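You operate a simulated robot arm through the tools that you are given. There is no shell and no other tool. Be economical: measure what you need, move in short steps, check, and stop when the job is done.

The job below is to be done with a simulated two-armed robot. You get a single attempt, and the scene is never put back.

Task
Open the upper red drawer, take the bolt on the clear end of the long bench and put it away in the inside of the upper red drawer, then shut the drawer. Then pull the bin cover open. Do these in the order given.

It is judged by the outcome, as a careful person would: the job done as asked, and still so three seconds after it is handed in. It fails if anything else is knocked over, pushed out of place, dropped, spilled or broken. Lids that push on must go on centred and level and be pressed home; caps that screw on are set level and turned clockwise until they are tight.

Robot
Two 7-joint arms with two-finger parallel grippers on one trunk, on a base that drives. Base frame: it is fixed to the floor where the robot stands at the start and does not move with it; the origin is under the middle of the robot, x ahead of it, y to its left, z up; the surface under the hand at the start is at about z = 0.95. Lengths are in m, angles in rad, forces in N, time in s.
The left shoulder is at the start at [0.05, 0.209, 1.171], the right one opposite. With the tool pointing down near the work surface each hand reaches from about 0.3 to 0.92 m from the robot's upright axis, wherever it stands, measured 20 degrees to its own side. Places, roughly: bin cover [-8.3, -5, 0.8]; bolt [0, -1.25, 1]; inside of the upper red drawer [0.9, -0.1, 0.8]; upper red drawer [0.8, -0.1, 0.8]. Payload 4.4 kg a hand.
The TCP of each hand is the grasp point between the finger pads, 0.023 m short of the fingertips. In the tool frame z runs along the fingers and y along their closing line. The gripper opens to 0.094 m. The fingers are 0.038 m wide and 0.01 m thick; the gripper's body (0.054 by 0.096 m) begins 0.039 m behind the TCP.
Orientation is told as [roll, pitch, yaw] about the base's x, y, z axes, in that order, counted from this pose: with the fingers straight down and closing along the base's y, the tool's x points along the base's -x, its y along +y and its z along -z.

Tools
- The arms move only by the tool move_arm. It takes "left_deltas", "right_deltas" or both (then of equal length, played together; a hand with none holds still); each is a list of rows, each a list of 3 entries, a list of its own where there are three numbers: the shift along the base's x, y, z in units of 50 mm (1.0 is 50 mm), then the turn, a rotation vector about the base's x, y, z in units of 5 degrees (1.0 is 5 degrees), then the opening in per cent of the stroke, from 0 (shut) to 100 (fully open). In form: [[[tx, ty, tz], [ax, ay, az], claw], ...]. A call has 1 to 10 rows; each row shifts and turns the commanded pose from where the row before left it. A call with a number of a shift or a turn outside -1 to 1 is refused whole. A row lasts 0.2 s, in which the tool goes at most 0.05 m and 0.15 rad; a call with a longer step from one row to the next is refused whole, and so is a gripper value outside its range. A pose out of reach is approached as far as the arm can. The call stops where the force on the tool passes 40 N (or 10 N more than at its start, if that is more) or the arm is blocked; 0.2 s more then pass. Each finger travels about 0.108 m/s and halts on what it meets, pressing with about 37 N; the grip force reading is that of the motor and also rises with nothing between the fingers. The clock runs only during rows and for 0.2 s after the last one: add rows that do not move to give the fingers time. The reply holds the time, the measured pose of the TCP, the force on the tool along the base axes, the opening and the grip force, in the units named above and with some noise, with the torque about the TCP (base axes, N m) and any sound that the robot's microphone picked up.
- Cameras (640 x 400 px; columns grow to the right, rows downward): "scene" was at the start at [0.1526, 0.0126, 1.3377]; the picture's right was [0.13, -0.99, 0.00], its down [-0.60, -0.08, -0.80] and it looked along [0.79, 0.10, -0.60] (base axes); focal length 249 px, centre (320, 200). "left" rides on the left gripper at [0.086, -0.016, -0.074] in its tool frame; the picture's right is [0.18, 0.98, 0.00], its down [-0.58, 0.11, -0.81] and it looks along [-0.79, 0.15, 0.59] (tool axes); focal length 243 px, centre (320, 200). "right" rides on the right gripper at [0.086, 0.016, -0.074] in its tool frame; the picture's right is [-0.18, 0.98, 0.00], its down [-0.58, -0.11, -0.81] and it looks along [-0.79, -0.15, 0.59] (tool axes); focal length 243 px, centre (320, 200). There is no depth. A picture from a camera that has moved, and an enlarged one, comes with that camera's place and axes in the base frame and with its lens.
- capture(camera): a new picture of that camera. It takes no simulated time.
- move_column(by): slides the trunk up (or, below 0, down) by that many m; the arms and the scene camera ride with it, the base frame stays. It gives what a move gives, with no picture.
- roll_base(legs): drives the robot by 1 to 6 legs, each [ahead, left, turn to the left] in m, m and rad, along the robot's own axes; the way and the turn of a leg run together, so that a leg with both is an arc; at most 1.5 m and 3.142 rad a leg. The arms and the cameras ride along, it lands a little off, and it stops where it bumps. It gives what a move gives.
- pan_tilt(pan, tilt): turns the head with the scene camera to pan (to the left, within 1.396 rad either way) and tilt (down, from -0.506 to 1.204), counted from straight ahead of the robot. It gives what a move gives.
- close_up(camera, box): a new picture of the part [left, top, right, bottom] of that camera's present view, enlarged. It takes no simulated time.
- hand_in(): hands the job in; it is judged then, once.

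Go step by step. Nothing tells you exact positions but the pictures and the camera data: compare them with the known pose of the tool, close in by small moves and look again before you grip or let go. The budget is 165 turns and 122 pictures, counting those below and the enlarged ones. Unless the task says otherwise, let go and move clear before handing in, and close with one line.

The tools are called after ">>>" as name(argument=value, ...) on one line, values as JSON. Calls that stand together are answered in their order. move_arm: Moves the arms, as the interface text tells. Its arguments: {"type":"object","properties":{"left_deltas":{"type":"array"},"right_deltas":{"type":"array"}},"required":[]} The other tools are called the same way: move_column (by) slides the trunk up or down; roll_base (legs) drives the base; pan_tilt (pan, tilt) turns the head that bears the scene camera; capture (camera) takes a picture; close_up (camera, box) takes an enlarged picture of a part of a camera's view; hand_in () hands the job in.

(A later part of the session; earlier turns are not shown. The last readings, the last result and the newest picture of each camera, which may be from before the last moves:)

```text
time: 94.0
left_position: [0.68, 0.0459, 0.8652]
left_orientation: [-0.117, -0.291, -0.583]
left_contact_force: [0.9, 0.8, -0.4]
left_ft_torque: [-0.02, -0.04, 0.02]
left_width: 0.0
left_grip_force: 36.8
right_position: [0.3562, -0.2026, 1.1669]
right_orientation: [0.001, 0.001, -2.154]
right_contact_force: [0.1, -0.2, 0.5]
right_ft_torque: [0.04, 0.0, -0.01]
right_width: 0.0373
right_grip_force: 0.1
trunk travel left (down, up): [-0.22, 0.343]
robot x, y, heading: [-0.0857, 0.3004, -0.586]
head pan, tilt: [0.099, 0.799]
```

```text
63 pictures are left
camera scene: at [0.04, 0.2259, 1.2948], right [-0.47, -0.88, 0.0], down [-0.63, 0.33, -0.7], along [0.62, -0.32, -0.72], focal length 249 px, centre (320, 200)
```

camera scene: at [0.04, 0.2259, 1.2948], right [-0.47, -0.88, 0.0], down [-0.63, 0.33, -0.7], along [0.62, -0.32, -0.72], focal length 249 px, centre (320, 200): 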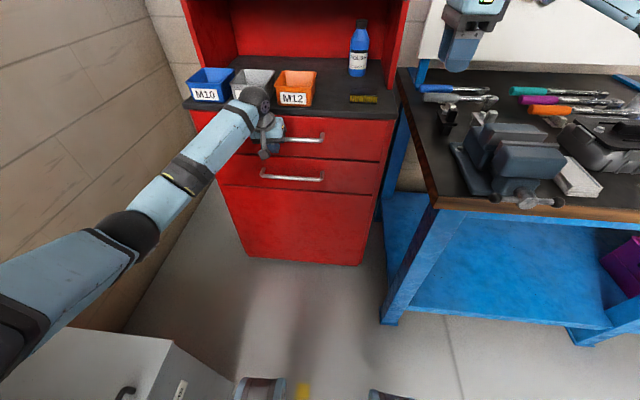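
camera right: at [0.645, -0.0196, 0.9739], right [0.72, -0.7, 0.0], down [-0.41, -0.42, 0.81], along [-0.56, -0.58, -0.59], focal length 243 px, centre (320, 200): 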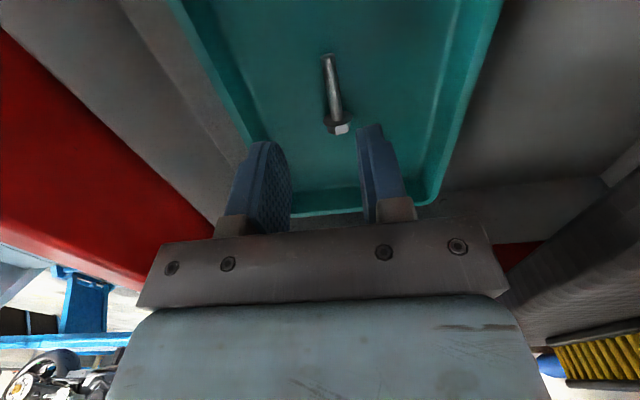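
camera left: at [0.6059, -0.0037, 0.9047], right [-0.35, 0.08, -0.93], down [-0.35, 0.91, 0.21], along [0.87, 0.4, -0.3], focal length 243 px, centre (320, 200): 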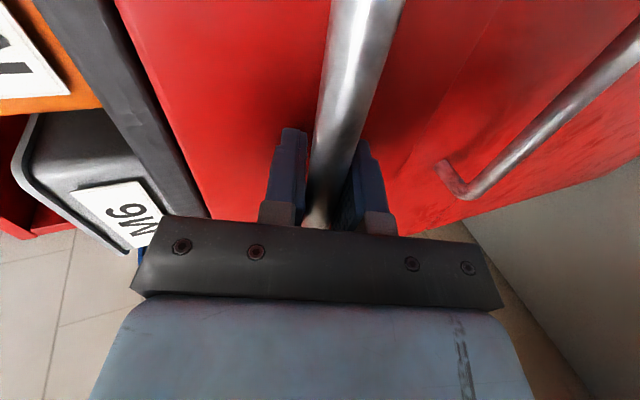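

>>> move_arm(left_deltas=[[[0.12, -0.08, 0], [0, 0, 0], 0], [[0.12, -0.08, 0], [0, 0, 0], 0], [[0.1, -0.067, 0], [0, 0, 0], 0], [[0.1, -0.067, 0], [0, 0, 0], 0], [[0.1, -0.067, 0], [0, 0, 0], 0]])

>>> close_up(camera="scene", box=[170, 60, 410, 210])

```text
time: 94.6
left_position: [0.6859, 0.0425, 0.8676]
left_orientation: [-0.116, -0.284, -0.585]
left_contact_force: [-19.0, 13.4, 8.0]
left_ft_torque: [-0.03, -0.22, 0.28]
left_width: 0.0003
left_grip_force: 36.5
right_position: [0.3534, -0.1992, 1.1679]
right_orientation: [0.004, 0.0, -2.153]
right_contact_force: [-0.4, 0.1, -0.7]
right_ft_torque: [0.0, -0.05, 0.0]
right_width: 0.0375
right_grip_force: 0.1
trunk travel left (down, up): [-0.22, 0.343]
robot x, y, heading: [-0.0857, 0.2997, -0.582]
head pan, tilt: [0.099, 0.799]
stopped in row 2 (left hand): the force on the tool passed its limit at 49 N (the readings are from after the stop); the commanded pose is now the measured one
```

```text
2.67 times, centred on (290, 135) of scene
camera zoom: at [0.0364, 0.2285, 1.2956], right [-0.46, -0.89, 0.0], down [-0.63, 0.33, -0.7], along [0.62, -0.32, -0.71], focal length 664 px, centre (400, 373)
```

zoom: 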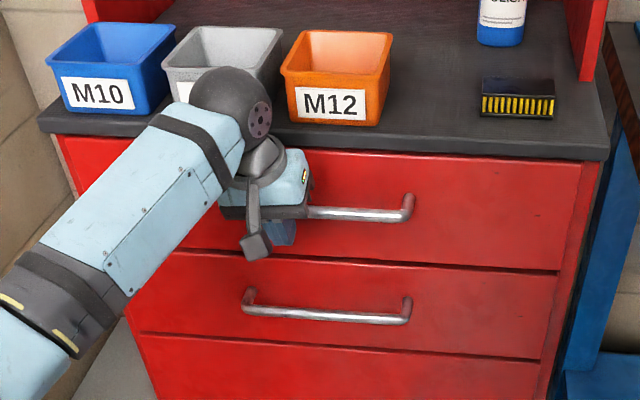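

The firm stop indicates the drawer is shut. I'll retreat the left hand and check.

>>> move_arm(left_deltas=[[[-0.4, 0.27, 0], [0, 0, 0], 0], [[-0.6, 0.4, 0], [0, 0, 0], 0], [[-0.6, 0.4, 0], [0, 0, 0], 0], [[-0.6, 0.4, 0], [0, 0, 0], 0], [[-0.6, 0.4, 0], [0, 0, 0], 0], [[0, 0, 1], [0, 0, 0], 0], [[0, 0, 1], [0, 0, 0], 0], [[0, 0, 1], [0, 0, 0], 0], [[0, 0, 1], [0, 0, 0], 0], [[0, 0, 1], [0, 0, 0], 0]])

>>> close_up(camera="scene", box=[170, 60, 410, 210])

```text
time: 96.8
left_position: [0.548, 0.1328, 1.1128]
left_orientation: [-0.114, -0.281, -0.584]
left_contact_force: [-0.2, 0.3, 0.0]
left_ft_torque: [0.01, -0.03, 0.0]
left_width: 0.0
left_grip_force: 36.9
right_position: [0.3556, -0.2007, 1.1679]
right_orientation: [0.0, -0.001, -2.156]
right_contact_force: [-0.2, 0.2, -0.4]
right_ft_torque: [0.02, 0.01, 0.0]
right_width: 0.0377
right_grip_force: 0.1
trunk travel left (down, up): [-0.22, 0.343]
robot x, y, heading: [-0.0857, 0.3024, -0.58]
head pan, tilt: [0.099, 0.799]
```

```text
2.67 times, centred on (290, 135) of scene
camera zoom: at [0.0385, 0.2268, 1.2949], right [-0.46, -0.89, 0.0], down [-0.63, 0.33, -0.7], along [0.62, -0.32, -0.72], focal length 664 px, centre (400, 373)
```

zoom: 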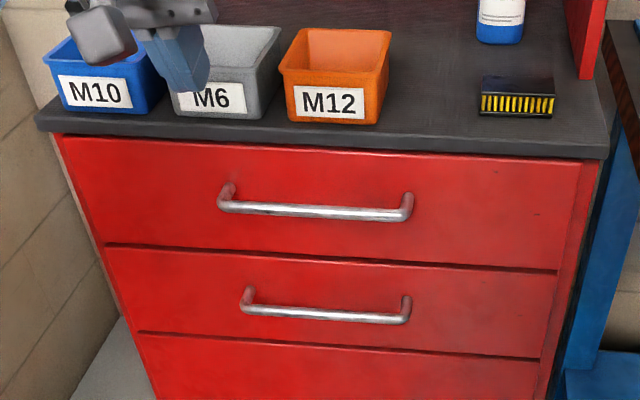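

The drawer is flush shut. Now for the bin cover far behind, near (-8.3, -5). I'll survey the surroundings before I drive.

>>> pan_tilt(pan=-1.396, tilt=0.3)

>>> capture(camera="scene")

>>> pan_tilt(pan=1.396, tilt=0.3)

>>> capture(camera="scene")

```text
time: 98.4
left_position: [0.549, 0.1339, 1.1132]
left_orientation: [-0.114, -0.282, -0.585]
left_contact_force: [0.4, 0.2, -0.3]
left_ft_torque: [-0.01, 0.01, 0.0]
left_width: 0.0001
left_grip_force: 36.6
right_position: [0.3562, -0.2007, 1.1678]
right_orientation: [-0.001, 0.001, -2.156]
right_contact_force: [0.1, 0.2, -0.7]
right_ft_torque: [-0.01, -0.03, 0.0]
right_width: 0.0377
right_grip_force: 0.0
trunk travel left (down, up): [-0.22, 0.343]
robot x, y, heading: [-0.0881, 0.3007, -0.583]
head pan, tilt: [-1.396, 0.3]
```

```text
60 pictures are left
camera scene: at [-0.069, 0.1785, 1.3392], right [-0.92, 0.4, 0.0], down [0.12, 0.27, -0.96], along [-0.38, -0.88, -0.3], focal length 249 px, centre (320, 200)
```

scene: 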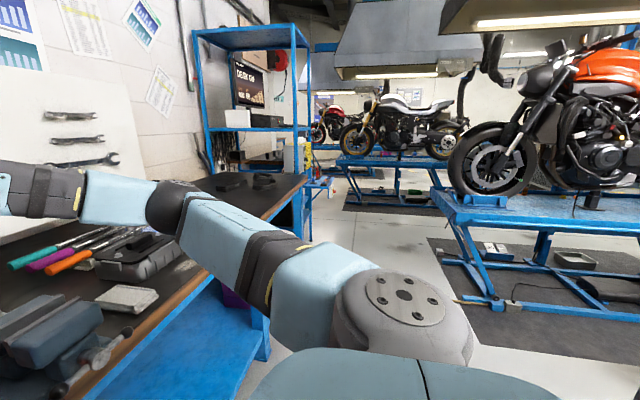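

```text
time: 100.9
left_position: [0.5495, 0.1346, 1.1141]
left_orientation: [-0.114, -0.28, -0.582]
left_contact_force: [-0.1, -0.3, -0.2]
left_ft_torque: [-0.03, 0.0, 0.0]
left_width: 0.0
left_grip_force: 36.7
right_position: [0.3565, -0.2017, 1.1667]
right_orientation: [-0.001, 0.001, -2.155]
right_contact_force: [-0.8, -0.4, 0.2]
right_ft_torque: [0.03, -0.04, 0.03]
right_width: 0.0374
right_grip_force: 0.1
trunk travel left (down, up): [-0.22, 0.343]
robot x, y, heading: [-0.0867, 0.3005, -0.584]
head pan, tilt: [1.396, 0.3]
```

```text
59 pictures are left
camera scene: at [0.0322, 0.332, 1.3392], right [0.73, -0.69, 0.0], down [-0.2, -0.21, -0.96], along [0.66, 0.69, -0.3], focal length 249 px, centre (320, 200)
```

scene: 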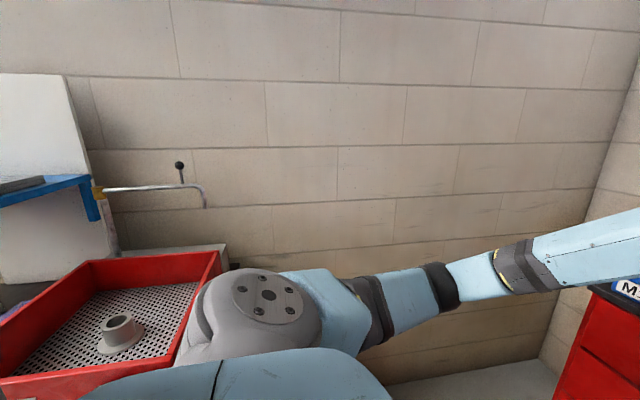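

There's an aisle along the bench with motorcycle lifts across it. I'll tuck in both hands, back off, shift right, and turn to face down the aisle.

>>> move_arm(left_deltas=[[[-0.75, 0.5, 0], [0, 0, 0], 0], [[-0.75, 0.5, 0], [0, 0, 0], 0], [[-0.75, 0.5, 0], [0, 0, 0], 0]], right_deltas=[[[-0.75, 0.5, 0.5], [0, 0, 0], 40], [[-0.75, 0.5, 0.5], [0, 0, 0], 40], [[-0.75, 0.5, 0.5], [0, 0, 0], 40]])

>>> roll_base(legs=[[-0.25, 0, 0], [0, -0.7, 0], [0, 0, -1.57]])

>>> pan_tilt(pan=0, tilt=0.35)

>>> capture(camera="scene")

```text
refused: row 1 steps farther than a row can; nothing moved
```

```text
time: 112.7
left_position: [-0.8454, -0.787, 1.1142]
left_orientation: [-0.112, -0.279, -2.149]
left_contact_force: [0.7, 0.1, -0.2]
left_ft_torque: [0.01, 0.0, 0.0]
left_width: 0.0
left_grip_force: 36.8
right_position: [-1.1809, -0.5953, 1.1675]
right_orientation: [0.0, 0.001, 2.565]
right_contact_force: [-1.2, 0.5, -0.1]
right_ft_torque: [0.01, 0.01, 0.02]
right_width: 0.0377
right_grip_force: 0.0
trunk travel left (down, up): [-0.22, 0.343]
robot x, y, heading: [-0.6823, -0.1489, -2.144]
head pan, tilt: [1.396, 0.3]
```

```text
time: 114.3
left_position: [-0.8453, -0.786, 1.1151]
left_orientation: [-0.113, -0.281, -2.149]
left_contact_force: [-0.3, -0.2, -0.1]
left_ft_torque: [0.01, 0.02, 0.03]
left_width: 0.0
left_grip_force: 37.0
right_position: [-1.1815, -0.596, 1.1668]
right_orientation: [-0.001, 0.0, 2.563]
right_contact_force: [0.5, -0.3, 0.2]
right_ft_torque: [-0.01, -0.02, 0.02]
right_width: 0.0373
right_grip_force: 0.1
trunk travel left (down, up): [-0.22, 0.343]
robot x, y, heading: [-0.6785, -0.154, -2.146]
head pan, tilt: [0.0, 0.351]
```

```text
58 pictures are left
camera scene: at [-0.771, -0.2822, 1.3345], right [-0.84, 0.55, 0.0], down [0.19, 0.29, -0.94], along [-0.51, -0.79, -0.34], focal length 249 px, centre (320, 200)
```

scene: 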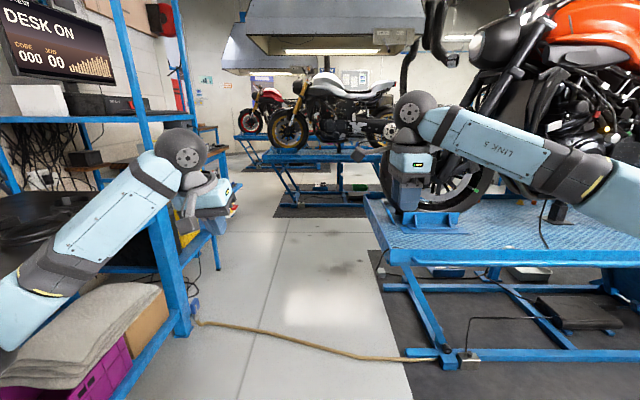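

The arm retract was refused, but the base drove cleanly. The aisle ahead is about 1.3 m wide, and the lift's edge is 0.35 m right of my line. I'll tuck in the hands with smaller steps and shift left to centre in the aisle.

>>> move_arm(left_deltas=[[[0.4, 0.62, 0.3], [0, 0, 0], 0], [[0.4, 0.62, 0.3], [0, 0, 0], 0], [[0.4, 0.62, 0.3], [0, 0, 0], 0]], right_deltas=[[[0.4, 0.62, 0.2], [0, 0, 0], 40], [[0.4, 0.62, 0.2], [0, 0, 0], 40], [[0.4, 0.62, 0.2], [0, 0, 0], 40]])

>>> roll_base(legs=[[0, 0.25, 0]])

>>> pan_tilt(pan=-0.5, tilt=0.5)

>>> capture(camera="scene")

>>> pan_tilt(pan=0.5, tilt=0.5)

>>> capture(camera="scene")

```text
time: 115.1
left_position: [-0.7842, -0.6899, 1.1597]
left_orientation: [-0.113, -0.284, -2.152]
left_contact_force: [1.4, 0.0, 0.2]
left_ft_torque: [-0.03, -0.03, -0.04]
left_width: 0.0001
left_grip_force: 37.3
right_position: [-1.1202, -0.4989, 1.1998]
right_orientation: [0.001, -0.002, 2.564]
right_contact_force: [-0.1, 0.2, 0.3]
right_ft_torque: [0.01, 0.04, 0.0]
right_width: 0.0378
right_grip_force: 0.1
trunk travel left (down, up): [-0.22, 0.343]
robot x, y, heading: [-0.6807, -0.1484, -2.151]
head pan, tilt: [0.0, 0.351]
```

```text
time: 117.9
left_position: [-0.5749, -0.8306, 1.1594]
left_orientation: [-0.114, -0.282, -2.15]
left_contact_force: [-0.5, -0.2, 0.1]
left_ft_torque: [0.02, -0.02, -0.02]
left_width: 0.0001
left_grip_force: 37.3
right_position: [-0.9115, -0.6384, 1.198]
right_orientation: [0.0, 0.0, 2.564]
right_contact_force: [-1.1, 0.2, -0.1]
right_ft_torque: [0.01, -0.02, -0.01]
right_width: 0.0376
right_grip_force: 0.0
trunk travel left (down, up): [-0.22, 0.343]
robot x, y, heading: [-0.4715, -0.2869, -2.145]
head pan, tilt: [0.0, 0.351]
```

```text
time: 118.8
left_position: [-0.5749, -0.8314, 1.1588]
left_orientation: [-0.113, -0.281, -2.151]
left_contact_force: [0.3, 1.1, -0.3]
left_ft_torque: [0.03, -0.03, 0.01]
left_width: 0.0001
left_grip_force: 37.0
right_position: [-0.9113, -0.6384, 1.1977]
right_orientation: [0.0, 0.001, 2.562]
right_contact_force: [0.7, 0.1, -0.7]
right_ft_torque: [-0.01, 0.02, -0.01]
right_width: 0.0379
right_grip_force: 0.1
trunk travel left (down, up): [-0.22, 0.343]
robot x, y, heading: [-0.4753, -0.2844, -2.148]
head pan, tilt: [-0.499, 0.499]
```

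```text
57 pictures are left
camera scene: at [-0.5901, -0.3843, 1.3209], right [-0.47, 0.88, 0.0], down [0.42, 0.23, -0.88], along [-0.77, -0.42, -0.48], focal length 249 px, centre (320, 200)
```

scene: 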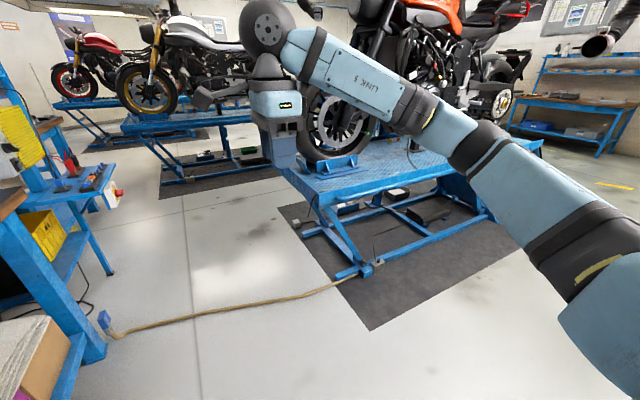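

```text
time: 120.1
left_position: [-0.5752, -0.8293, 1.1587]
left_orientation: [-0.113, -0.281, -2.151]
left_contact_force: [0.6, 0.2, -1.1]
left_ft_torque: [-0.02, 0.01, 0.03]
left_width: 0.0
left_grip_force: 36.5
right_position: [-0.9103, -0.6381, 1.1974]
right_orientation: [-0.001, 0.0, 2.562]
right_contact_force: [0.6, 0.8, 0.3]
right_ft_torque: [-0.03, -0.02, 0.01]
right_width: 0.038
right_grip_force: 0.2
trunk travel left (down, up): [-0.22, 0.343]
robot x, y, heading: [-0.4725, -0.2865, -2.147]
head pan, tilt: [0.499, 0.499]
```

```text
56 pictures are left
camera scene: at [-0.5173, -0.4318, 1.3208], right [-1.0, 0.08, 0.0], down [0.04, 0.48, -0.88], along [-0.07, -0.88, -0.48], focal length 249 px, centre (320, 200)
```

scene: 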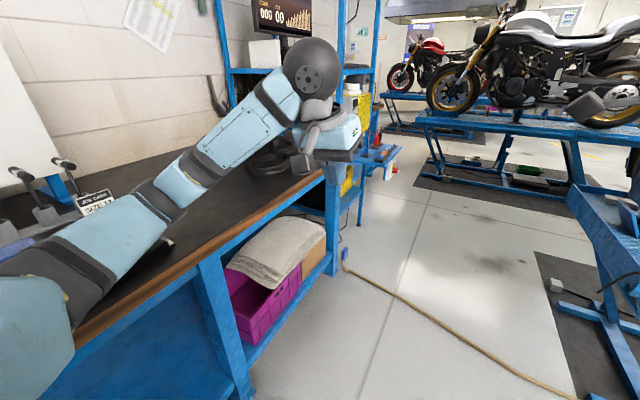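

To the right there's open floor alongside the first lift, which avoids the hose, leading to a second aisle on the far side. I'll turn right to face that way and look.

>>> roll_base(legs=[[0, 0, -1.575]])

>>> pan_tilt(pan=0, tilt=0.35)

>>> capture(camera="scene")

```text
time: 124.3
left_position: [-1.0146, -0.1739, 1.1575]
left_orientation: [-0.114, -0.28, 2.548]
left_contact_force: [0.3, 0.8, -0.6]
left_ft_torque: [0.0, 0.01, 0.0]
left_width: 0.0
left_grip_force: 36.5
right_position: [-0.8188, 0.1582, 1.1971]
right_orientation: [0.001, 0.001, 0.978]
right_contact_force: [-0.6, 0.6, 0.5]
right_ft_torque: [-0.02, -0.01, 0.0]
right_width: 0.0374
right_grip_force: 0.1
trunk travel left (down, up): [-0.22, 0.343]
robot x, y, heading: [-0.4739, -0.283, 2.55]
head pan, tilt: [0.499, 0.499]
```

```text
time: 125.3
left_position: [-1.0154, -0.1747, 1.1582]
left_orientation: [-0.113, -0.28, 2.55]
left_contact_force: [-0.2, 0.2, 1.4]
left_ft_torque: [0.01, -0.01, -0.03]
left_width: 0.0
left_grip_force: 37.1
right_position: [-0.8186, 0.158, 1.198]
right_orientation: [0.002, -0.002, 0.978]
right_contact_force: [-0.2, 0.0, 0.0]
right_ft_torque: [0.01, 0.02, 0.0]
right_width: 0.0376
right_grip_force: 0.0
trunk travel left (down, up): [-0.22, 0.343]
robot x, y, heading: [-0.474, -0.2886, 2.548]
head pan, tilt: [0.0, 0.351]
```

```text
55 pictures are left
camera scene: at [-0.6064, -0.1951, 1.3345], right [0.56, 0.83, 0.0], down [0.29, -0.19, -0.94], along [-0.78, 0.52, -0.34], focal length 249 px, centre (320, 200)
```

scene: 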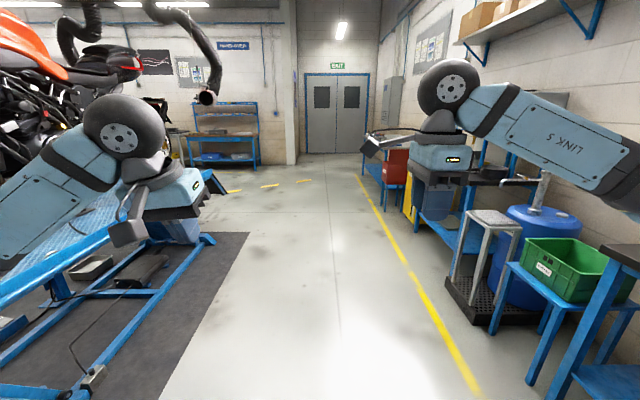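

The lane ahead is clear. I'll drive 3.6 m along it and then turn left.

>>> roll_base(legs=[[1.5, 0, 0], [1.5, 0, 0], [0.6, 0, 0]])

>>> pan_tilt(pan=1.2, tilt=0.3)

>>> capture(camera="scene")

```text
time: 142.6
left_position: [-3.9511, 1.8744, 1.1593]
left_orientation: [-0.113, -0.281, 2.529]
left_contact_force: [0.0, -0.4, -0.2]
left_ft_torque: [0.02, -0.03, 0.04]
left_width: 0.0
left_grip_force: 36.9
right_position: [-3.7499, 2.2039, 1.1979]
right_orientation: [-0.001, 0.0, 0.96]
right_contact_force: [-0.3, -0.3, -0.4]
right_ft_torque: [-0.03, -0.01, -0.03]
right_width: 0.0374
right_grip_force: 0.1
trunk travel left (down, up): [-0.22, 0.343]
robot x, y, heading: [-3.4074, 1.7535, 2.528]
head pan, tilt: [0.0, 0.351]
```

```text
time: 144.0
left_position: [-3.9514, 1.8737, 1.1583]
left_orientation: [-0.113, -0.281, 2.53]
left_contact_force: [-0.2, -0.6, -0.9]
left_ft_torque: [0.0, 0.0, 0.04]
left_width: 0.0001
left_grip_force: 37.1
right_position: [-3.7484, 2.2028, 1.198]
right_orientation: [-0.002, -0.001, 0.96]
right_contact_force: [-0.9, -1.1, -0.5]
right_ft_torque: [0.01, -0.08, 0.03]
right_width: 0.0375
right_grip_force: 0.0
trunk travel left (down, up): [-0.22, 0.343]
robot x, y, heading: [-3.4117, 1.7534, 2.524]
head pan, tilt: [1.201, 0.3]
```

```text
54 pictures are left
camera scene: at [-3.5444, 1.7418, 1.3392], right [-0.56, 0.83, 0.0], down [0.25, 0.16, -0.96], along [-0.79, -0.53, -0.3], focal length 249 px, centre (320, 200)
```

scene: 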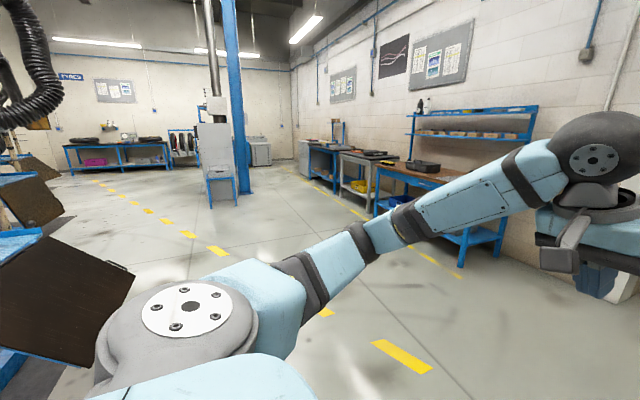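

>>> roll_base(legs=[[0, 0, 1.56]])

>>> pan_tilt(pan=0, tilt=0.25)

>>> capture(camera="scene")

```text
time: 148.2
left_position: [-3.5417, 1.2172, 1.1588]
left_orientation: [-0.114, -0.281, -2.202]
left_contact_force: [-0.1, -0.8, -0.3]
left_ft_torque: [0.02, 0.02, -0.03]
left_width: 0.0003
left_grip_force: 36.9
right_position: [-3.8672, 1.4256, 1.1971]
right_orientation: [0.0, 0.0, 2.51]
right_contact_force: [-0.2, 0.4, -1.3]
right_ft_torque: [-0.01, 0.05, 0.0]
right_width: 0.0376
right_grip_force: 0.0
trunk travel left (down, up): [-0.22, 0.343]
robot x, y, heading: [-3.4077, 1.7574, -2.201]
head pan, tilt: [1.201, 0.3]
```

```text
time: 149.6
left_position: [-3.5419, 1.2148, 1.1594]
left_orientation: [-0.113, -0.281, -2.203]
left_contact_force: [-0.6, -0.7, -0.5]
left_ft_torque: [0.01, -0.01, 0.03]
left_width: 0.0001
left_grip_force: 37.0
right_position: [-3.8663, 1.4255, 1.1984]
right_orientation: [0.001, 0.0, 2.509]
right_contact_force: [0.0, 0.0, 0.0]
right_ft_torque: [0.03, -0.02, 0.01]
right_width: 0.0377
right_grip_force: 0.0
trunk travel left (down, up): [-0.22, 0.343]
robot x, y, heading: [-3.4091, 1.7537, -2.2]
head pan, tilt: [0.0, 0.25]
```

```text
53 pictures are left
camera scene: at [-3.5064, 1.6252, 1.344], right [-0.81, 0.59, 0.0], down [0.15, 0.2, -0.97], along [-0.57, -0.78, -0.25], focal length 249 px, centre (320, 200)
```

scene: 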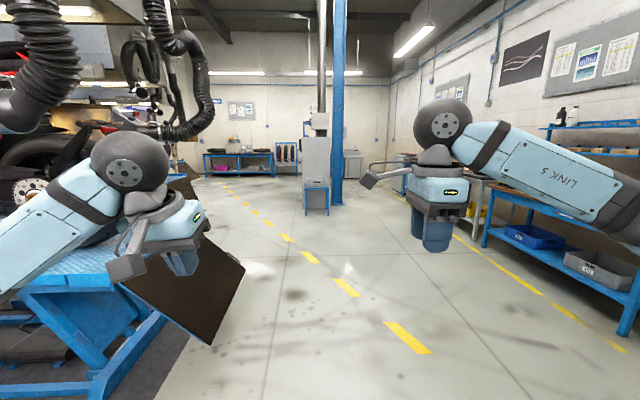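

>>> close_up(camera="scene", box=[190, 110, 430, 260])

```text
2.67 times, centred on (310, 185) of scene
camera zoom: at [-3.5064, 1.6252, 1.344], right [-0.81, 0.59, 0.0], down [0.15, 0.2, -0.97], along [-0.57, -0.78, -0.25], focal length 664 px, centre (347, 240)
```

zoom: 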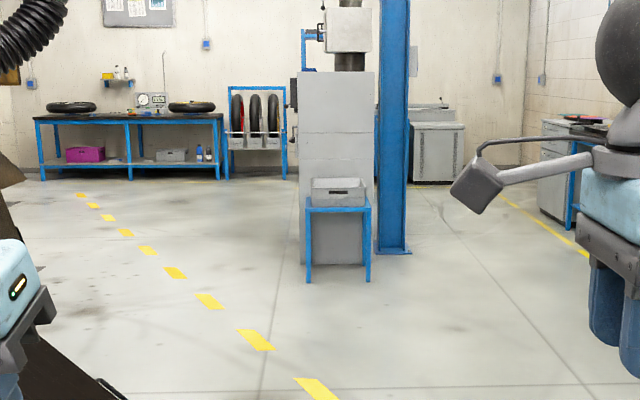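

The bin should stand behind the machine and blue pillar straight ahead. I'll take the lane to the right of the pillar.

>>> roll_base(legs=[[1.3, -0.6, 0], [1.3, -0.6, 0], [1.4, 0, 0]])

>>> capture(camera="scene")

```text
time: 170.0
left_position: [-6.8343, -1.3245, 1.1598]
left_orientation: [-0.114, -0.281, -2.186]
left_contact_force: [0.0, 0.4, -0.1]
left_ft_torque: [0.01, 0.04, -0.01]
left_width: 0.0
left_grip_force: 37.2
right_position: [-7.1637, -1.1201, 1.1968]
right_orientation: [0.0, 0.001, 2.527]
right_contact_force: [-0.1, 0.0, -0.2]
right_ft_torque: [-0.03, 0.01, -0.04]
right_width: 0.0376
right_grip_force: 0.0
trunk travel left (down, up): [-0.22, 0.343]
robot x, y, heading: [-6.7132, -0.7848, -2.187]
head pan, tilt: [0.0, 0.25]
```

```text
51 pictures are left
camera scene: at [-6.8068, -0.9142, 1.344], right [-0.82, 0.58, 0.0], down [0.14, 0.2, -0.97], along [-0.56, -0.79, -0.25], focal length 249 px, centre (320, 200)
```

scene: 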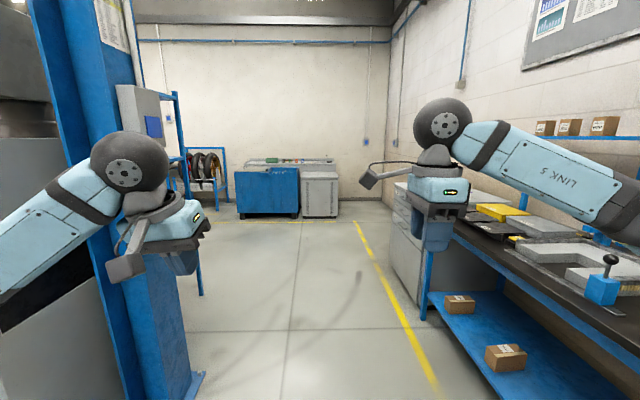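

>>> close_up(camera="scene", box=[190, 130, 390, 255])

```text
3.20 times, centred on (290, 192) of scene
camera zoom: at [-6.8068, -0.9142, 1.344], right [-0.82, 0.58, 0.0], down [0.14, 0.2, -0.97], along [-0.56, -0.79, -0.25], focal length 796 px, centre (416, 224)
```

zoom: 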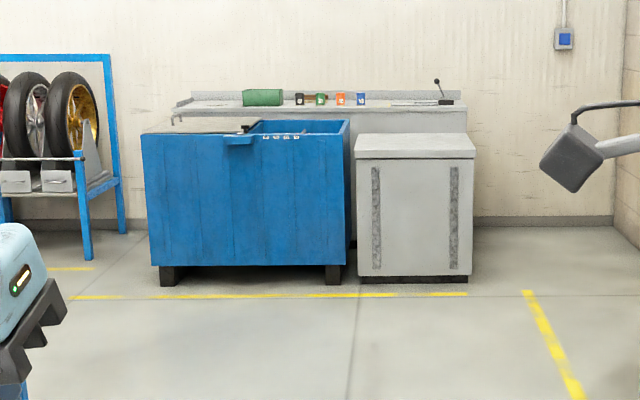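

The blue bin against the back wall has a sliding cover with a blue pull tab. I'll drive past the pillar and look again from closer.

>>> roll_base(legs=[[1.3, 0.03, 0], [1.3, 0, 0], [0, 0.6, 0.03]])

>>> pan_tilt(pan=0.1, tilt=0.5)

>>> capture(camera="scene")

```text
time: 188.0
left_position: [-7.8463, -3.7984, 1.1595]
left_orientation: [-0.112, -0.282, -2.185]
left_contact_force: [-0.5, -0.2, 0.2]
left_ft_torque: [-0.01, -0.02, 0.01]
left_width: 0.0001
left_grip_force: 36.7
right_position: [-8.1773, -3.5961, 1.1975]
right_orientation: [-0.001, 0.0, 2.528]
right_contact_force: [0.5, -0.2, -0.5]
right_ft_torque: [0.01, 0.0, 0.0]
right_width: 0.0374
right_grip_force: 0.0
trunk travel left (down, up): [-0.22, 0.343]
robot x, y, heading: [-7.7261, -3.2575, -2.181]
head pan, tilt: [0.0, 0.25]
```

```text
time: 188.8
left_position: [-7.8471, -3.7995, 1.1595]
left_orientation: [-0.114, -0.283, -2.186]
left_contact_force: [0.2, -1.0, -0.5]
left_ft_torque: [0.01, 0.01, -0.01]
left_width: 0.0
left_grip_force: 37.0
right_position: [-8.1749, -3.5952, 1.1971]
right_orientation: [-0.001, 0.0, 2.529]
right_contact_force: [0.0, -0.5, -0.5]
right_ft_torque: [0.01, 0.02, -0.01]
right_width: 0.0376
right_grip_force: 0.1
trunk travel left (down, up): [-0.22, 0.343]
robot x, y, heading: [-7.7259, -3.2633, -2.179]
head pan, tilt: [0.099, 0.499]
```

```text
49 pictures are left
camera scene: at [-7.8095, -3.3917, 1.3209], right [-0.87, 0.49, 0.0], down [0.23, 0.42, -0.88], along [-0.43, -0.77, -0.48], focal length 249 px, centre (320, 200)
```

scene: 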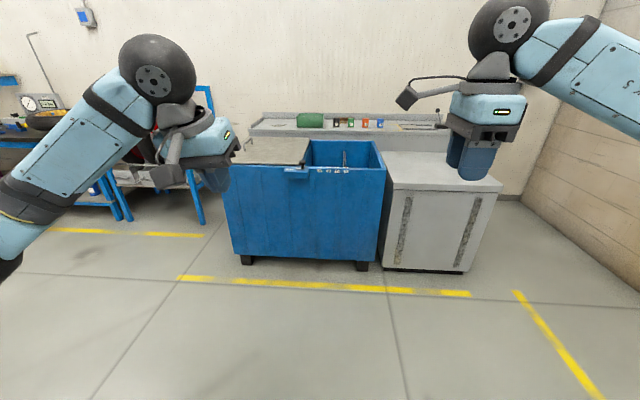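

>>> close_up(camera="scene", box=[220, 110, 400, 222])

```text
3.56 times, centred on (310, 166) of scene
camera zoom: at [-7.8095, -3.3917, 1.3209], right [-0.87, 0.49, 0.0], down [0.23, 0.42, -0.88], along [-0.43, -0.77, -0.48], focal length 885 px, centre (356, 321)
```

zoom: 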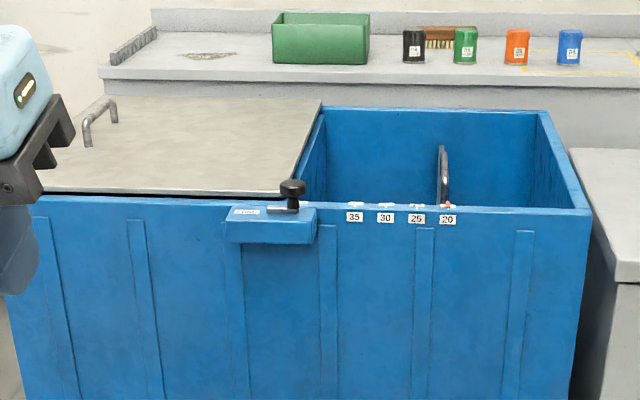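

The grey cover panel has a bar handle at its left end, and there is a small black knob on the front box. I'll get closer, with the left hand out of the view, to understand the mechanism.

>>> roll_base(legs=[[0.3, 0.25, 0.025]])

>>> move_column(by=0.25)

>>> pan_tilt(pan=0.1, tilt=0.8)

>>> capture(camera="scene")

```text
time: 191.6
left_position: [-7.798, -4.1915, 1.1587]
left_orientation: [-0.112, -0.281, -2.16]
left_contact_force: [-0.8, 0.1, 0.5]
left_ft_torque: [0.02, -0.01, -0.02]
left_width: 0.0001
left_grip_force: 36.7
right_position: [-8.1311, -3.9954, 1.1971]
right_orientation: [0.0, 0.0, 2.554]
right_contact_force: [-0.3, -1.2, -0.8]
right_ft_torque: [0.02, -0.03, -0.03]
right_width: 0.0374
right_grip_force: 0.1
trunk travel left (down, up): [-0.22, 0.343]
robot x, y, heading: [-7.6898, -3.6465, -2.16]
head pan, tilt: [0.099, 0.499]
```

```text
time: 194.2
left_position: [-7.7978, -4.1901, 1.4099]
left_orientation: [-0.113, -0.282, -2.161]
left_contact_force: [-0.5, 0.6, -0.2]
left_ft_torque: [-0.01, -0.03, -0.02]
left_width: 0.0
left_grip_force: 37.1
right_position: [-8.1315, -3.9957, 1.4477]
right_orientation: [0.0, -0.001, 2.554]
right_contact_force: [0.0, -0.3, -0.1]
right_ft_torque: [0.01, 0.03, 0.01]
right_width: 0.0376
right_grip_force: 0.2
trunk travel left (down, up): [-0.47, 0.093]
robot x, y, heading: [-7.6892, -3.6433, -2.152]
head pan, tilt: [0.099, 0.499]
```

```text
time: 195.0
left_position: [-7.797, -4.1918, 1.4082]
left_orientation: [-0.113, -0.282, -2.161]
left_contact_force: [-0.6, 0.1, 0.1]
left_ft_torque: [0.02, 0.01, 0.01]
left_width: 0.0
left_grip_force: 36.6
right_position: [-8.1313, -3.9959, 1.4482]
right_orientation: [0.001, 0.0, 2.552]
right_contact_force: [0.2, -0.3, -0.4]
right_ft_torque: [0.0, -0.02, -0.03]
right_width: 0.0375
right_grip_force: 0.0
trunk travel left (down, up): [-0.47, 0.093]
robot x, y, heading: [-7.6879, -3.648, -2.158]
head pan, tilt: [0.099, 0.799]
```

```text
47 pictures are left
camera scene: at [-7.7654, -3.7739, 1.5449], right [-0.88, 0.47, 0.0], down [0.34, 0.63, -0.7], along [-0.33, -0.62, -0.72], focal length 249 px, centre (320, 200)
```

scene: 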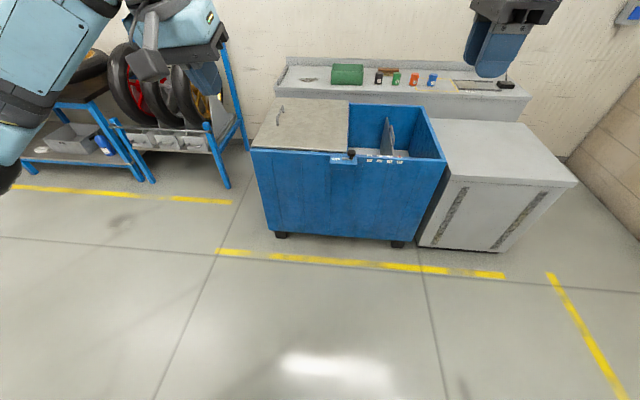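

>>> close_up(camera="scene", box=[235, 75, 455, 213])

>>> close_up(camera="scene", box=[315, 110, 445, 190])

```text
2.90 times, centred on (345, 144) of scene
camera zoom: at [-7.7654, -3.7739, 1.5449], right [-0.88, 0.47, 0.0], down [0.34, 0.63, -0.7], along [-0.33, -0.62, -0.72], focal length 721 px, centre (248, 362)
```

zoom: 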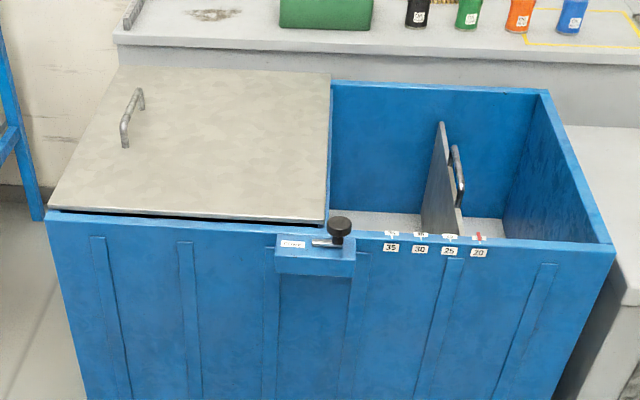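

```text
4.92 times, centred on (380, 150) of scene
camera zoom: at [-7.7654, -3.7739, 1.5449], right [-0.88, 0.47, 0.0], down [0.34, 0.63, -0.7], along [-0.33, -0.62, -0.72], focal length 1225 px, centre (25, 446)
```

zoom: 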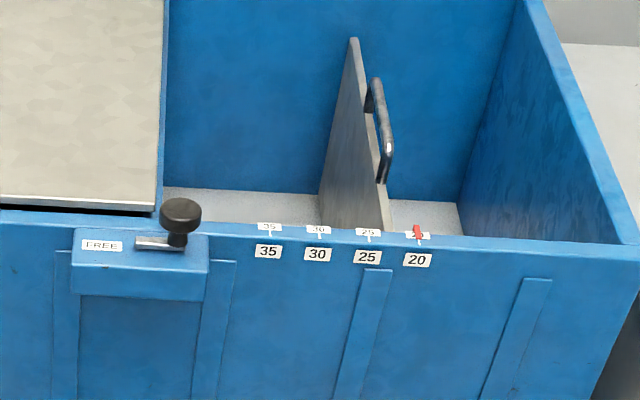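

The cover's bar handle is near (-8.205, -5.11, 0.835), running front to back. I'll move in front of the bin.

>>> roll_base(legs=[[0.75, 0.08, 0]])

>>> move_column(by=-0.18)

>>> pan_tilt(pan=0.1, tilt=0.9)

>>> capture(camera="scene")

>>> capture(camera="right")

```text
time: 199.1
left_position: [-8.146, -4.8604, 1.4101]
left_orientation: [-0.114, -0.283, -2.159]
left_contact_force: [0.1, 0.3, -0.2]
left_ft_torque: [-0.01, -0.01, 0.02]
left_width: 0.0002
left_grip_force: 36.7
right_position: [-8.4794, -4.6653, 1.4477]
right_orientation: [0.0, 0.0, 2.556]
right_contact_force: [0.1, 0.1, 0.2]
right_ft_torque: [0.04, -0.02, -0.02]
right_width: 0.0377
right_grip_force: 0.1
trunk travel left (down, up): [-0.47, 0.093]
robot x, y, heading: [-8.0381, -4.3195, -2.158]
head pan, tilt: [0.099, 0.799]
```

```text
time: 201.1
left_position: [-8.1461, -4.8608, 1.2283]
left_orientation: [-0.111, -0.283, -2.159]
left_contact_force: [0.0, -0.3, 0.2]
left_ft_torque: [0.0, -0.01, 0.0]
left_width: 0.0003
left_grip_force: 37.2
right_position: [-8.4803, -4.6663, 1.2675]
right_orientation: [0.0, -0.001, 2.555]
right_contact_force: [-0.4, -0.1, 0.4]
right_ft_torque: [0.0, 0.02, -0.02]
right_width: 0.0377
right_grip_force: 0.1
trunk travel left (down, up): [-0.29, 0.273]
robot x, y, heading: [-8.0399, -4.3198, -2.159]
head pan, tilt: [0.099, 0.799]
```

```text
time: 201.7
left_position: [-8.1463, -4.8611, 1.2303]
left_orientation: [-0.114, -0.284, -2.16]
left_contact_force: [0.7, 0.0, 0.0]
left_ft_torque: [-0.03, 0.0, -0.02]
left_width: 0.0
left_grip_force: 36.5
right_position: [-8.4797, -4.6662, 1.2681]
right_orientation: [0.0, -0.001, 2.555]
right_contact_force: [0.4, 0.6, -0.1]
right_ft_torque: [0.01, 0.0, 0.01]
right_width: 0.0378
right_grip_force: 0.0
trunk travel left (down, up): [-0.29, 0.273]
robot x, y, heading: [-8.0413, -4.316, -2.155]
head pan, tilt: [0.099, 0.901]
```

```text
44 pictures are left
camera scene: at [-8.1119, -4.4389, 1.357], right [-0.88, 0.47, 0.0], down [0.37, 0.69, -0.62], along [-0.29, -0.55, -0.78], focal length 249 px, centre (320, 200)
```

scene: 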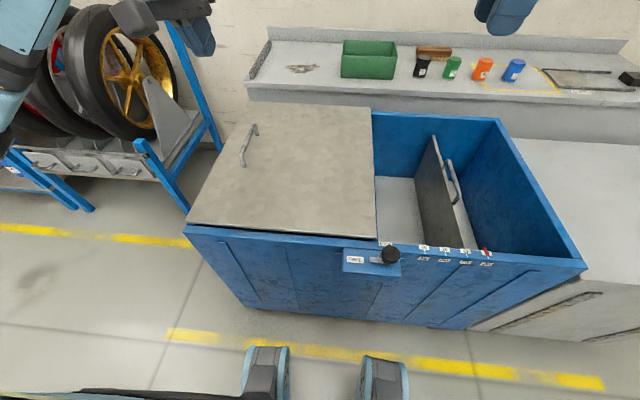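

```text
43 pictures are left
camera right: at [-8.417, -4.7278, 1.343], right [-0.7, -0.72, 0.0], down [-0.42, 0.41, 0.81], along [-0.58, 0.56, -0.59], focal length 243 px, centre (320, 200)
```

right: 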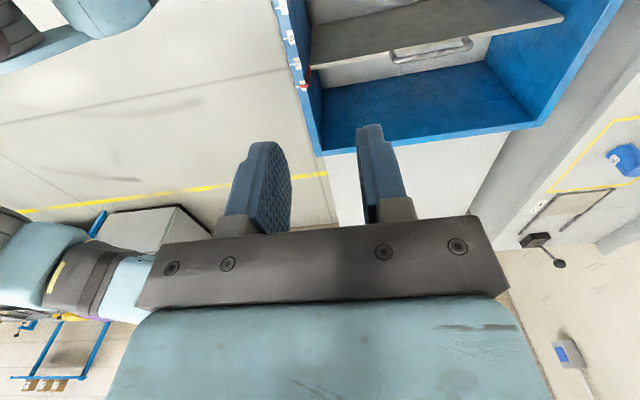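

>>> close_up(camera="scene", box=[320, 210, 500, 322])

>>> close_up(camera="scene", box=[180, 90, 400, 250])

```text
3.56 times, centred on (410, 266) of scene
camera zoom: at [-8.1119, -4.4389, 1.357], right [-0.88, 0.47, 0.0], down [0.37, 0.69, -0.62], along [-0.29, -0.55, -0.78], focal length 885 px, centre (0, -35)
```

zoom: 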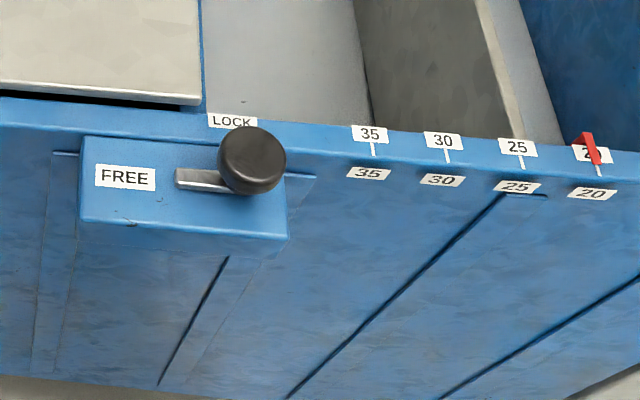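

```text
2.50 times, centred on (290, 170) of scene
camera zoom: at [-8.1119, -4.4389, 1.357], right [-0.88, 0.47, 0.0], down [0.37, 0.69, -0.62], along [-0.29, -0.55, -0.78], focal length 622 px, centre (395, 275)
```

zoom: 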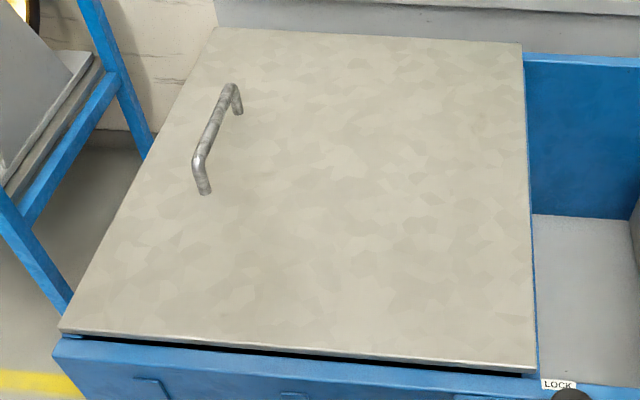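

The lock pointer shows FREE, and the cover's bar handle is at about (-8.213, -5.14, 0.84). I'll bring the open left hand over it.

>>> move_arm(left_deltas=[[[-0.22, -0.9, 0], [0.67, -0.44, 0], 70], [[-0.22, -0.9, 0], [0.67, -0.44, 0], 70], [[-0.22, -0.9, 0], [0.67, -0.44, 0], 70], [[-0.22, -0.9, 0], [0.67, -0.44, 0], 70], [[-0.22, -0.9, -0.3], [0, 0, 0], 70], [[-0.22, -0.9, -0.3], [0, 0, 0], 70], [[0, 0, -0.9], [0, 0, 0], 70], [[0, 0, -0.9], [0, 0, 0], 70], [[0, 0, -0.9], [0, 0, 0], 70], [[0, 0, -0.9], [0, 0, 0], 70]])

>>> capture(camera="left")

>>> capture(camera="scene")

```text
time: 203.9
left_position: [-8.2124, -5.1315, 1.0182]
left_orientation: [-0.116, -0.001, -2.16]
left_contact_force: [-0.5, -0.7, -0.1]
left_ft_torque: [0.01, 0.0, 0.01]
left_width: 0.0657
left_grip_force: 0.0
right_position: [-8.4798, -4.6665, 1.2679]
right_orientation: [0.001, 0.0, 2.554]
right_contact_force: [0.3, 0.0, -0.9]
right_ft_torque: [0.01, -0.01, -0.03]
right_width: 0.0376
right_grip_force: 0.1
trunk travel left (down, up): [-0.29, 0.273]
robot x, y, heading: [-8.0384, -4.3182, -2.158]
head pan, tilt: [0.099, 0.901]
```

```text
40 pictures are left
camera left: at [-8.1699, -5.0551, 1.0947], right [0.91, -0.39, -0.11], down [-0.15, -0.59, 0.79], along [-0.37, -0.7, -0.6], focal length 243 px, centre (320, 200)
```

left: 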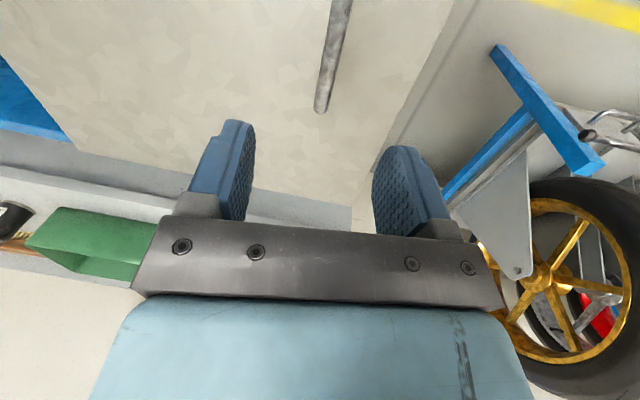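

```text
39 pictures are left
camera scene: at [-8.112, -4.4398, 1.3569], right [-0.88, 0.47, 0.0], down [0.37, 0.69, -0.62], along [-0.29, -0.55, -0.78], focal length 249 px, centre (320, 200)
```

scene: 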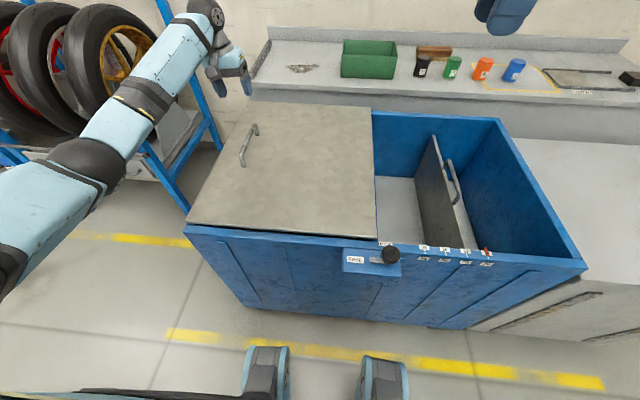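

>>> move_arm(left_deltas=[[[-0.13, 0.09, -0.8], [0, 0, 0], 60], [[0, 0, -0.8], [0, 0, 0], 60], [[0, 0, -0.8], [0, 0, 0], 60], [[0, 0, -0.7], [0, 0, 0], 60]])

>>> capture(camera="left")

```text
time: 204.9
left_position: [-8.2189, -5.1264, 0.8639]
left_orientation: [-0.117, -0.002, -2.158]
left_contact_force: [-0.5, 0.1, 0.1]
left_ft_torque: [-0.02, -0.01, -0.02]
left_width: 0.0564
left_grip_force: 0.0
right_position: [-8.4805, -4.6665, 1.2685]
right_orientation: [0.001, -0.001, 2.554]
right_contact_force: [-0.5, 0.0, 0.5]
right_ft_torque: [0.0, -0.03, 0.04]
right_width: 0.0375
right_grip_force: 0.0
trunk travel left (down, up): [-0.29, 0.273]
robot x, y, heading: [-8.0391, -4.315, -2.158]
head pan, tilt: [0.099, 0.901]
```

```text
38 pictures are left
camera left: at [-8.1765, -5.0498, 0.941], right [0.91, -0.39, -0.11], down [-0.15, -0.59, 0.79], along [-0.37, -0.7, -0.6], focal length 243 px, centre (320, 200)
```

left: 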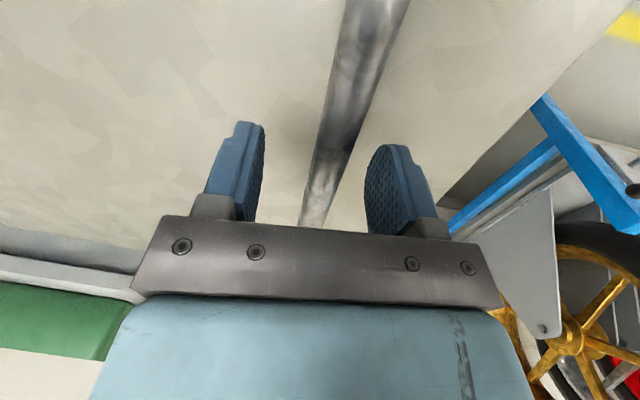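

The bar is between the fingers. I'll lower 1.5 cm and close.

>>> move_arm(left_deltas=[[[0, 0, -0.28], [0, 0, 0], 60], [[0, 0, 0], [0, 0, 0], 30], [[0, 0, 0], [0, 0, 0], 10], [[0, 0, 0], [0, 0, 0], 0], [[0, 0, 0], [0, 0, 0], 0]])

>>> capture(camera="left")

```text
time: 206.1
left_position: [-8.2185, -5.1266, 0.8486]
left_orientation: [-0.115, -0.001, -2.159]
left_contact_force: [0.5, -0.2, -3.7]
left_ft_torque: [-0.98, 0.64, 0.55]
left_width: 0.0157
left_grip_force: 45.2
right_position: [-8.4802, -4.6663, 1.2681]
right_orientation: [-0.001, 0.001, 2.556]
right_contact_force: [0.2, 0.1, 0.7]
right_ft_torque: [-0.01, 0.01, 0.05]
right_width: 0.0374
right_grip_force: 0.0
trunk travel left (down, up): [-0.29, 0.273]
robot x, y, heading: [-8.04, -4.3202, -2.156]
head pan, tilt: [0.099, 0.901]
```

```text
37 pictures are left
camera left: at [-8.1761, -5.0495, 0.927], right [0.91, -0.39, -0.11], down [-0.15, -0.59, 0.79], along [-0.37, -0.7, -0.6], focal length 243 px, centre (320, 200)
```

left: 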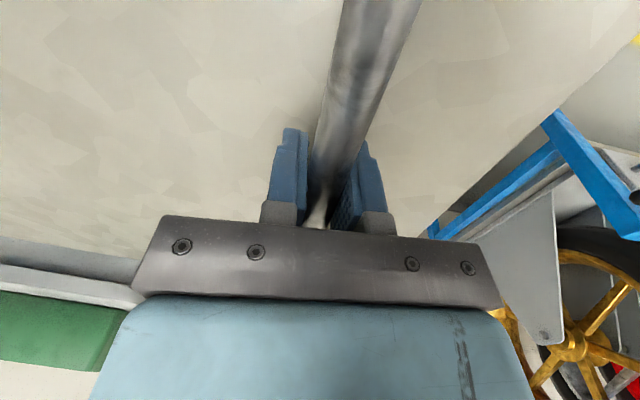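

Gripped at width 0.016. "Pull" suggests a slide, so I'll test with a small, slow pull to the left and watch the force.

>>> move_arm(left_deltas=[[[0.13, -0.09, 0], [0, 0, 0], 0], [[0.13, -0.09, 0], [0, 0, 0], 0], [[0.13, -0.09, 0], [0, 0, 0], 0]])

```text
time: 206.7
left_position: [-8.2179, -5.1268, 0.8496]
left_orientation: [-0.125, -0.001, -2.169]
left_contact_force: [-9.4, 5.1, 2.6]
left_ft_torque: [0.66, -0.62, 1.82]
left_width: 0.0161
left_grip_force: 44.8
right_position: [-8.4804, -4.6632, 1.2689]
right_orientation: [0.001, 0.0, 2.552]
right_contact_force: [0.4, -0.2, -0.3]
right_ft_torque: [-0.01, 0.03, -0.01]
right_width: 0.0375
right_grip_force: 0.0
trunk travel left (down, up): [-0.29, 0.273]
robot x, y, heading: [-8.0385, -4.3193, -2.165]
head pan, tilt: [0.099, 0.901]
stopped in row 2 (left hand): the force on the tool passed its limit at 46 N (the readings are from after the stop); the commanded pose is now the measured one
```

It doesn't slide left. Next I'll test a small lift.

>>> move_arm(left_deltas=[[[0, 0, 0.15], [0, 0, 0], 0], [[0, 0, 0.15], [0, 0, 0], 0], [[0, 0, 0.15], [0, 0, 0], 0]])

```text
time: 207.5
left_position: [-8.2158, -5.1302, 0.869]
left_orientation: [-0.124, 0.005, -2.17]
left_contact_force: [-11.1, 5.2, -27.2]
left_ft_torque: [0.21, -0.09, 1.73]
left_width: 0.0161
left_grip_force: 45.3
right_position: [-8.4826, -4.6664, 1.2659]
right_orientation: [-0.003, 0.0, 2.55]
right_contact_force: [0.3, -0.4, 0.3]
right_ft_torque: [-0.05, -0.01, -0.03]
right_width: 0.0376
right_grip_force: 0.1
trunk travel left (down, up): [-0.29, 0.273]
robot x, y, heading: [-8.0389, -4.3181, -2.16]
head pan, tilt: [0.099, 0.901]
```

>>> close_up(camera="scene", box=[170, 60, 410, 260])

```text
2.00 times, centred on (290, 160) of scene
camera zoom: at [-8.1143, -4.4411, 1.3564], right [-0.88, 0.47, 0.0], down [0.37, 0.69, -0.62], along [-0.29, -0.55, -0.79], focal length 498 px, centre (380, 280)
```

zoom: 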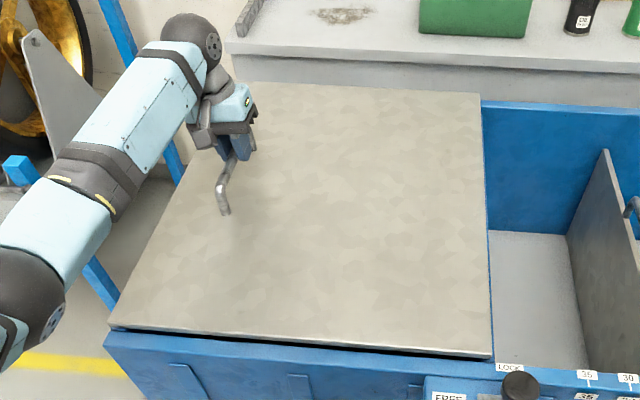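

The lift moved the cover, so it is hinged on its right edge (radius about 0.42 m). I'll swing the handle up along the arc, letting the hand tilt partly with it.

>>> move_arm(left_deltas=[[[-0.057, 0.038, 0.359], [-0.15, -0.22, 0], 0], [[-0.057, 0.038, 0.359], [-0.15, -0.22, 0], 0], [[-0.082, 0.055, 0.351], [-0.15, -0.22, 0], 0], [[-0.082, 0.055, 0.351], [-0.15, -0.22, 0], 0], [[-0.108, 0.072, 0.34], [-0.15, -0.22, 0], 0], [[-0.108, 0.072, 0.34], [-0.15, -0.22, 0], 0]])

>>> capture(camera="scene")

```text
time: 208.9
left_position: [-8.24, -5.1118, 0.9765]
left_orientation: [0.018, -0.001, -2.169]
left_contact_force: [0.1, 0.3, 0.1]
left_ft_torque: [0.0, 0.02, -0.01]
left_width: 0.0
left_grip_force: 41.7
right_position: [-8.4814, -4.6637, 1.2664]
right_orientation: [-0.001, 0.001, 2.552]
right_contact_force: [-0.9, -0.6, 0.7]
right_ft_torque: [0.03, 0.04, 0.0]
right_width: 0.0375
right_grip_force: 0.0
trunk travel left (down, up): [-0.29, 0.273]
robot x, y, heading: [-8.0401, -4.3184, -2.155]
head pan, tilt: [0.099, 0.901]
```

```text
35 pictures are left
camera scene: at [-8.1127, -4.4376, 1.357], right [-0.88, 0.47, 0.0], down [0.37, 0.69, -0.62], along [-0.29, -0.55, -0.78], focal length 249 px, centre (320, 200)
```

scene: 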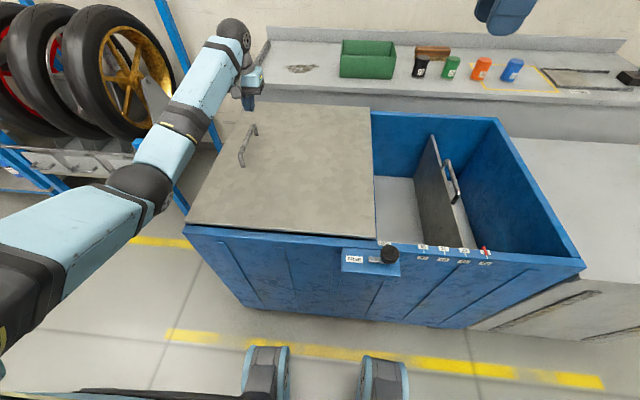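

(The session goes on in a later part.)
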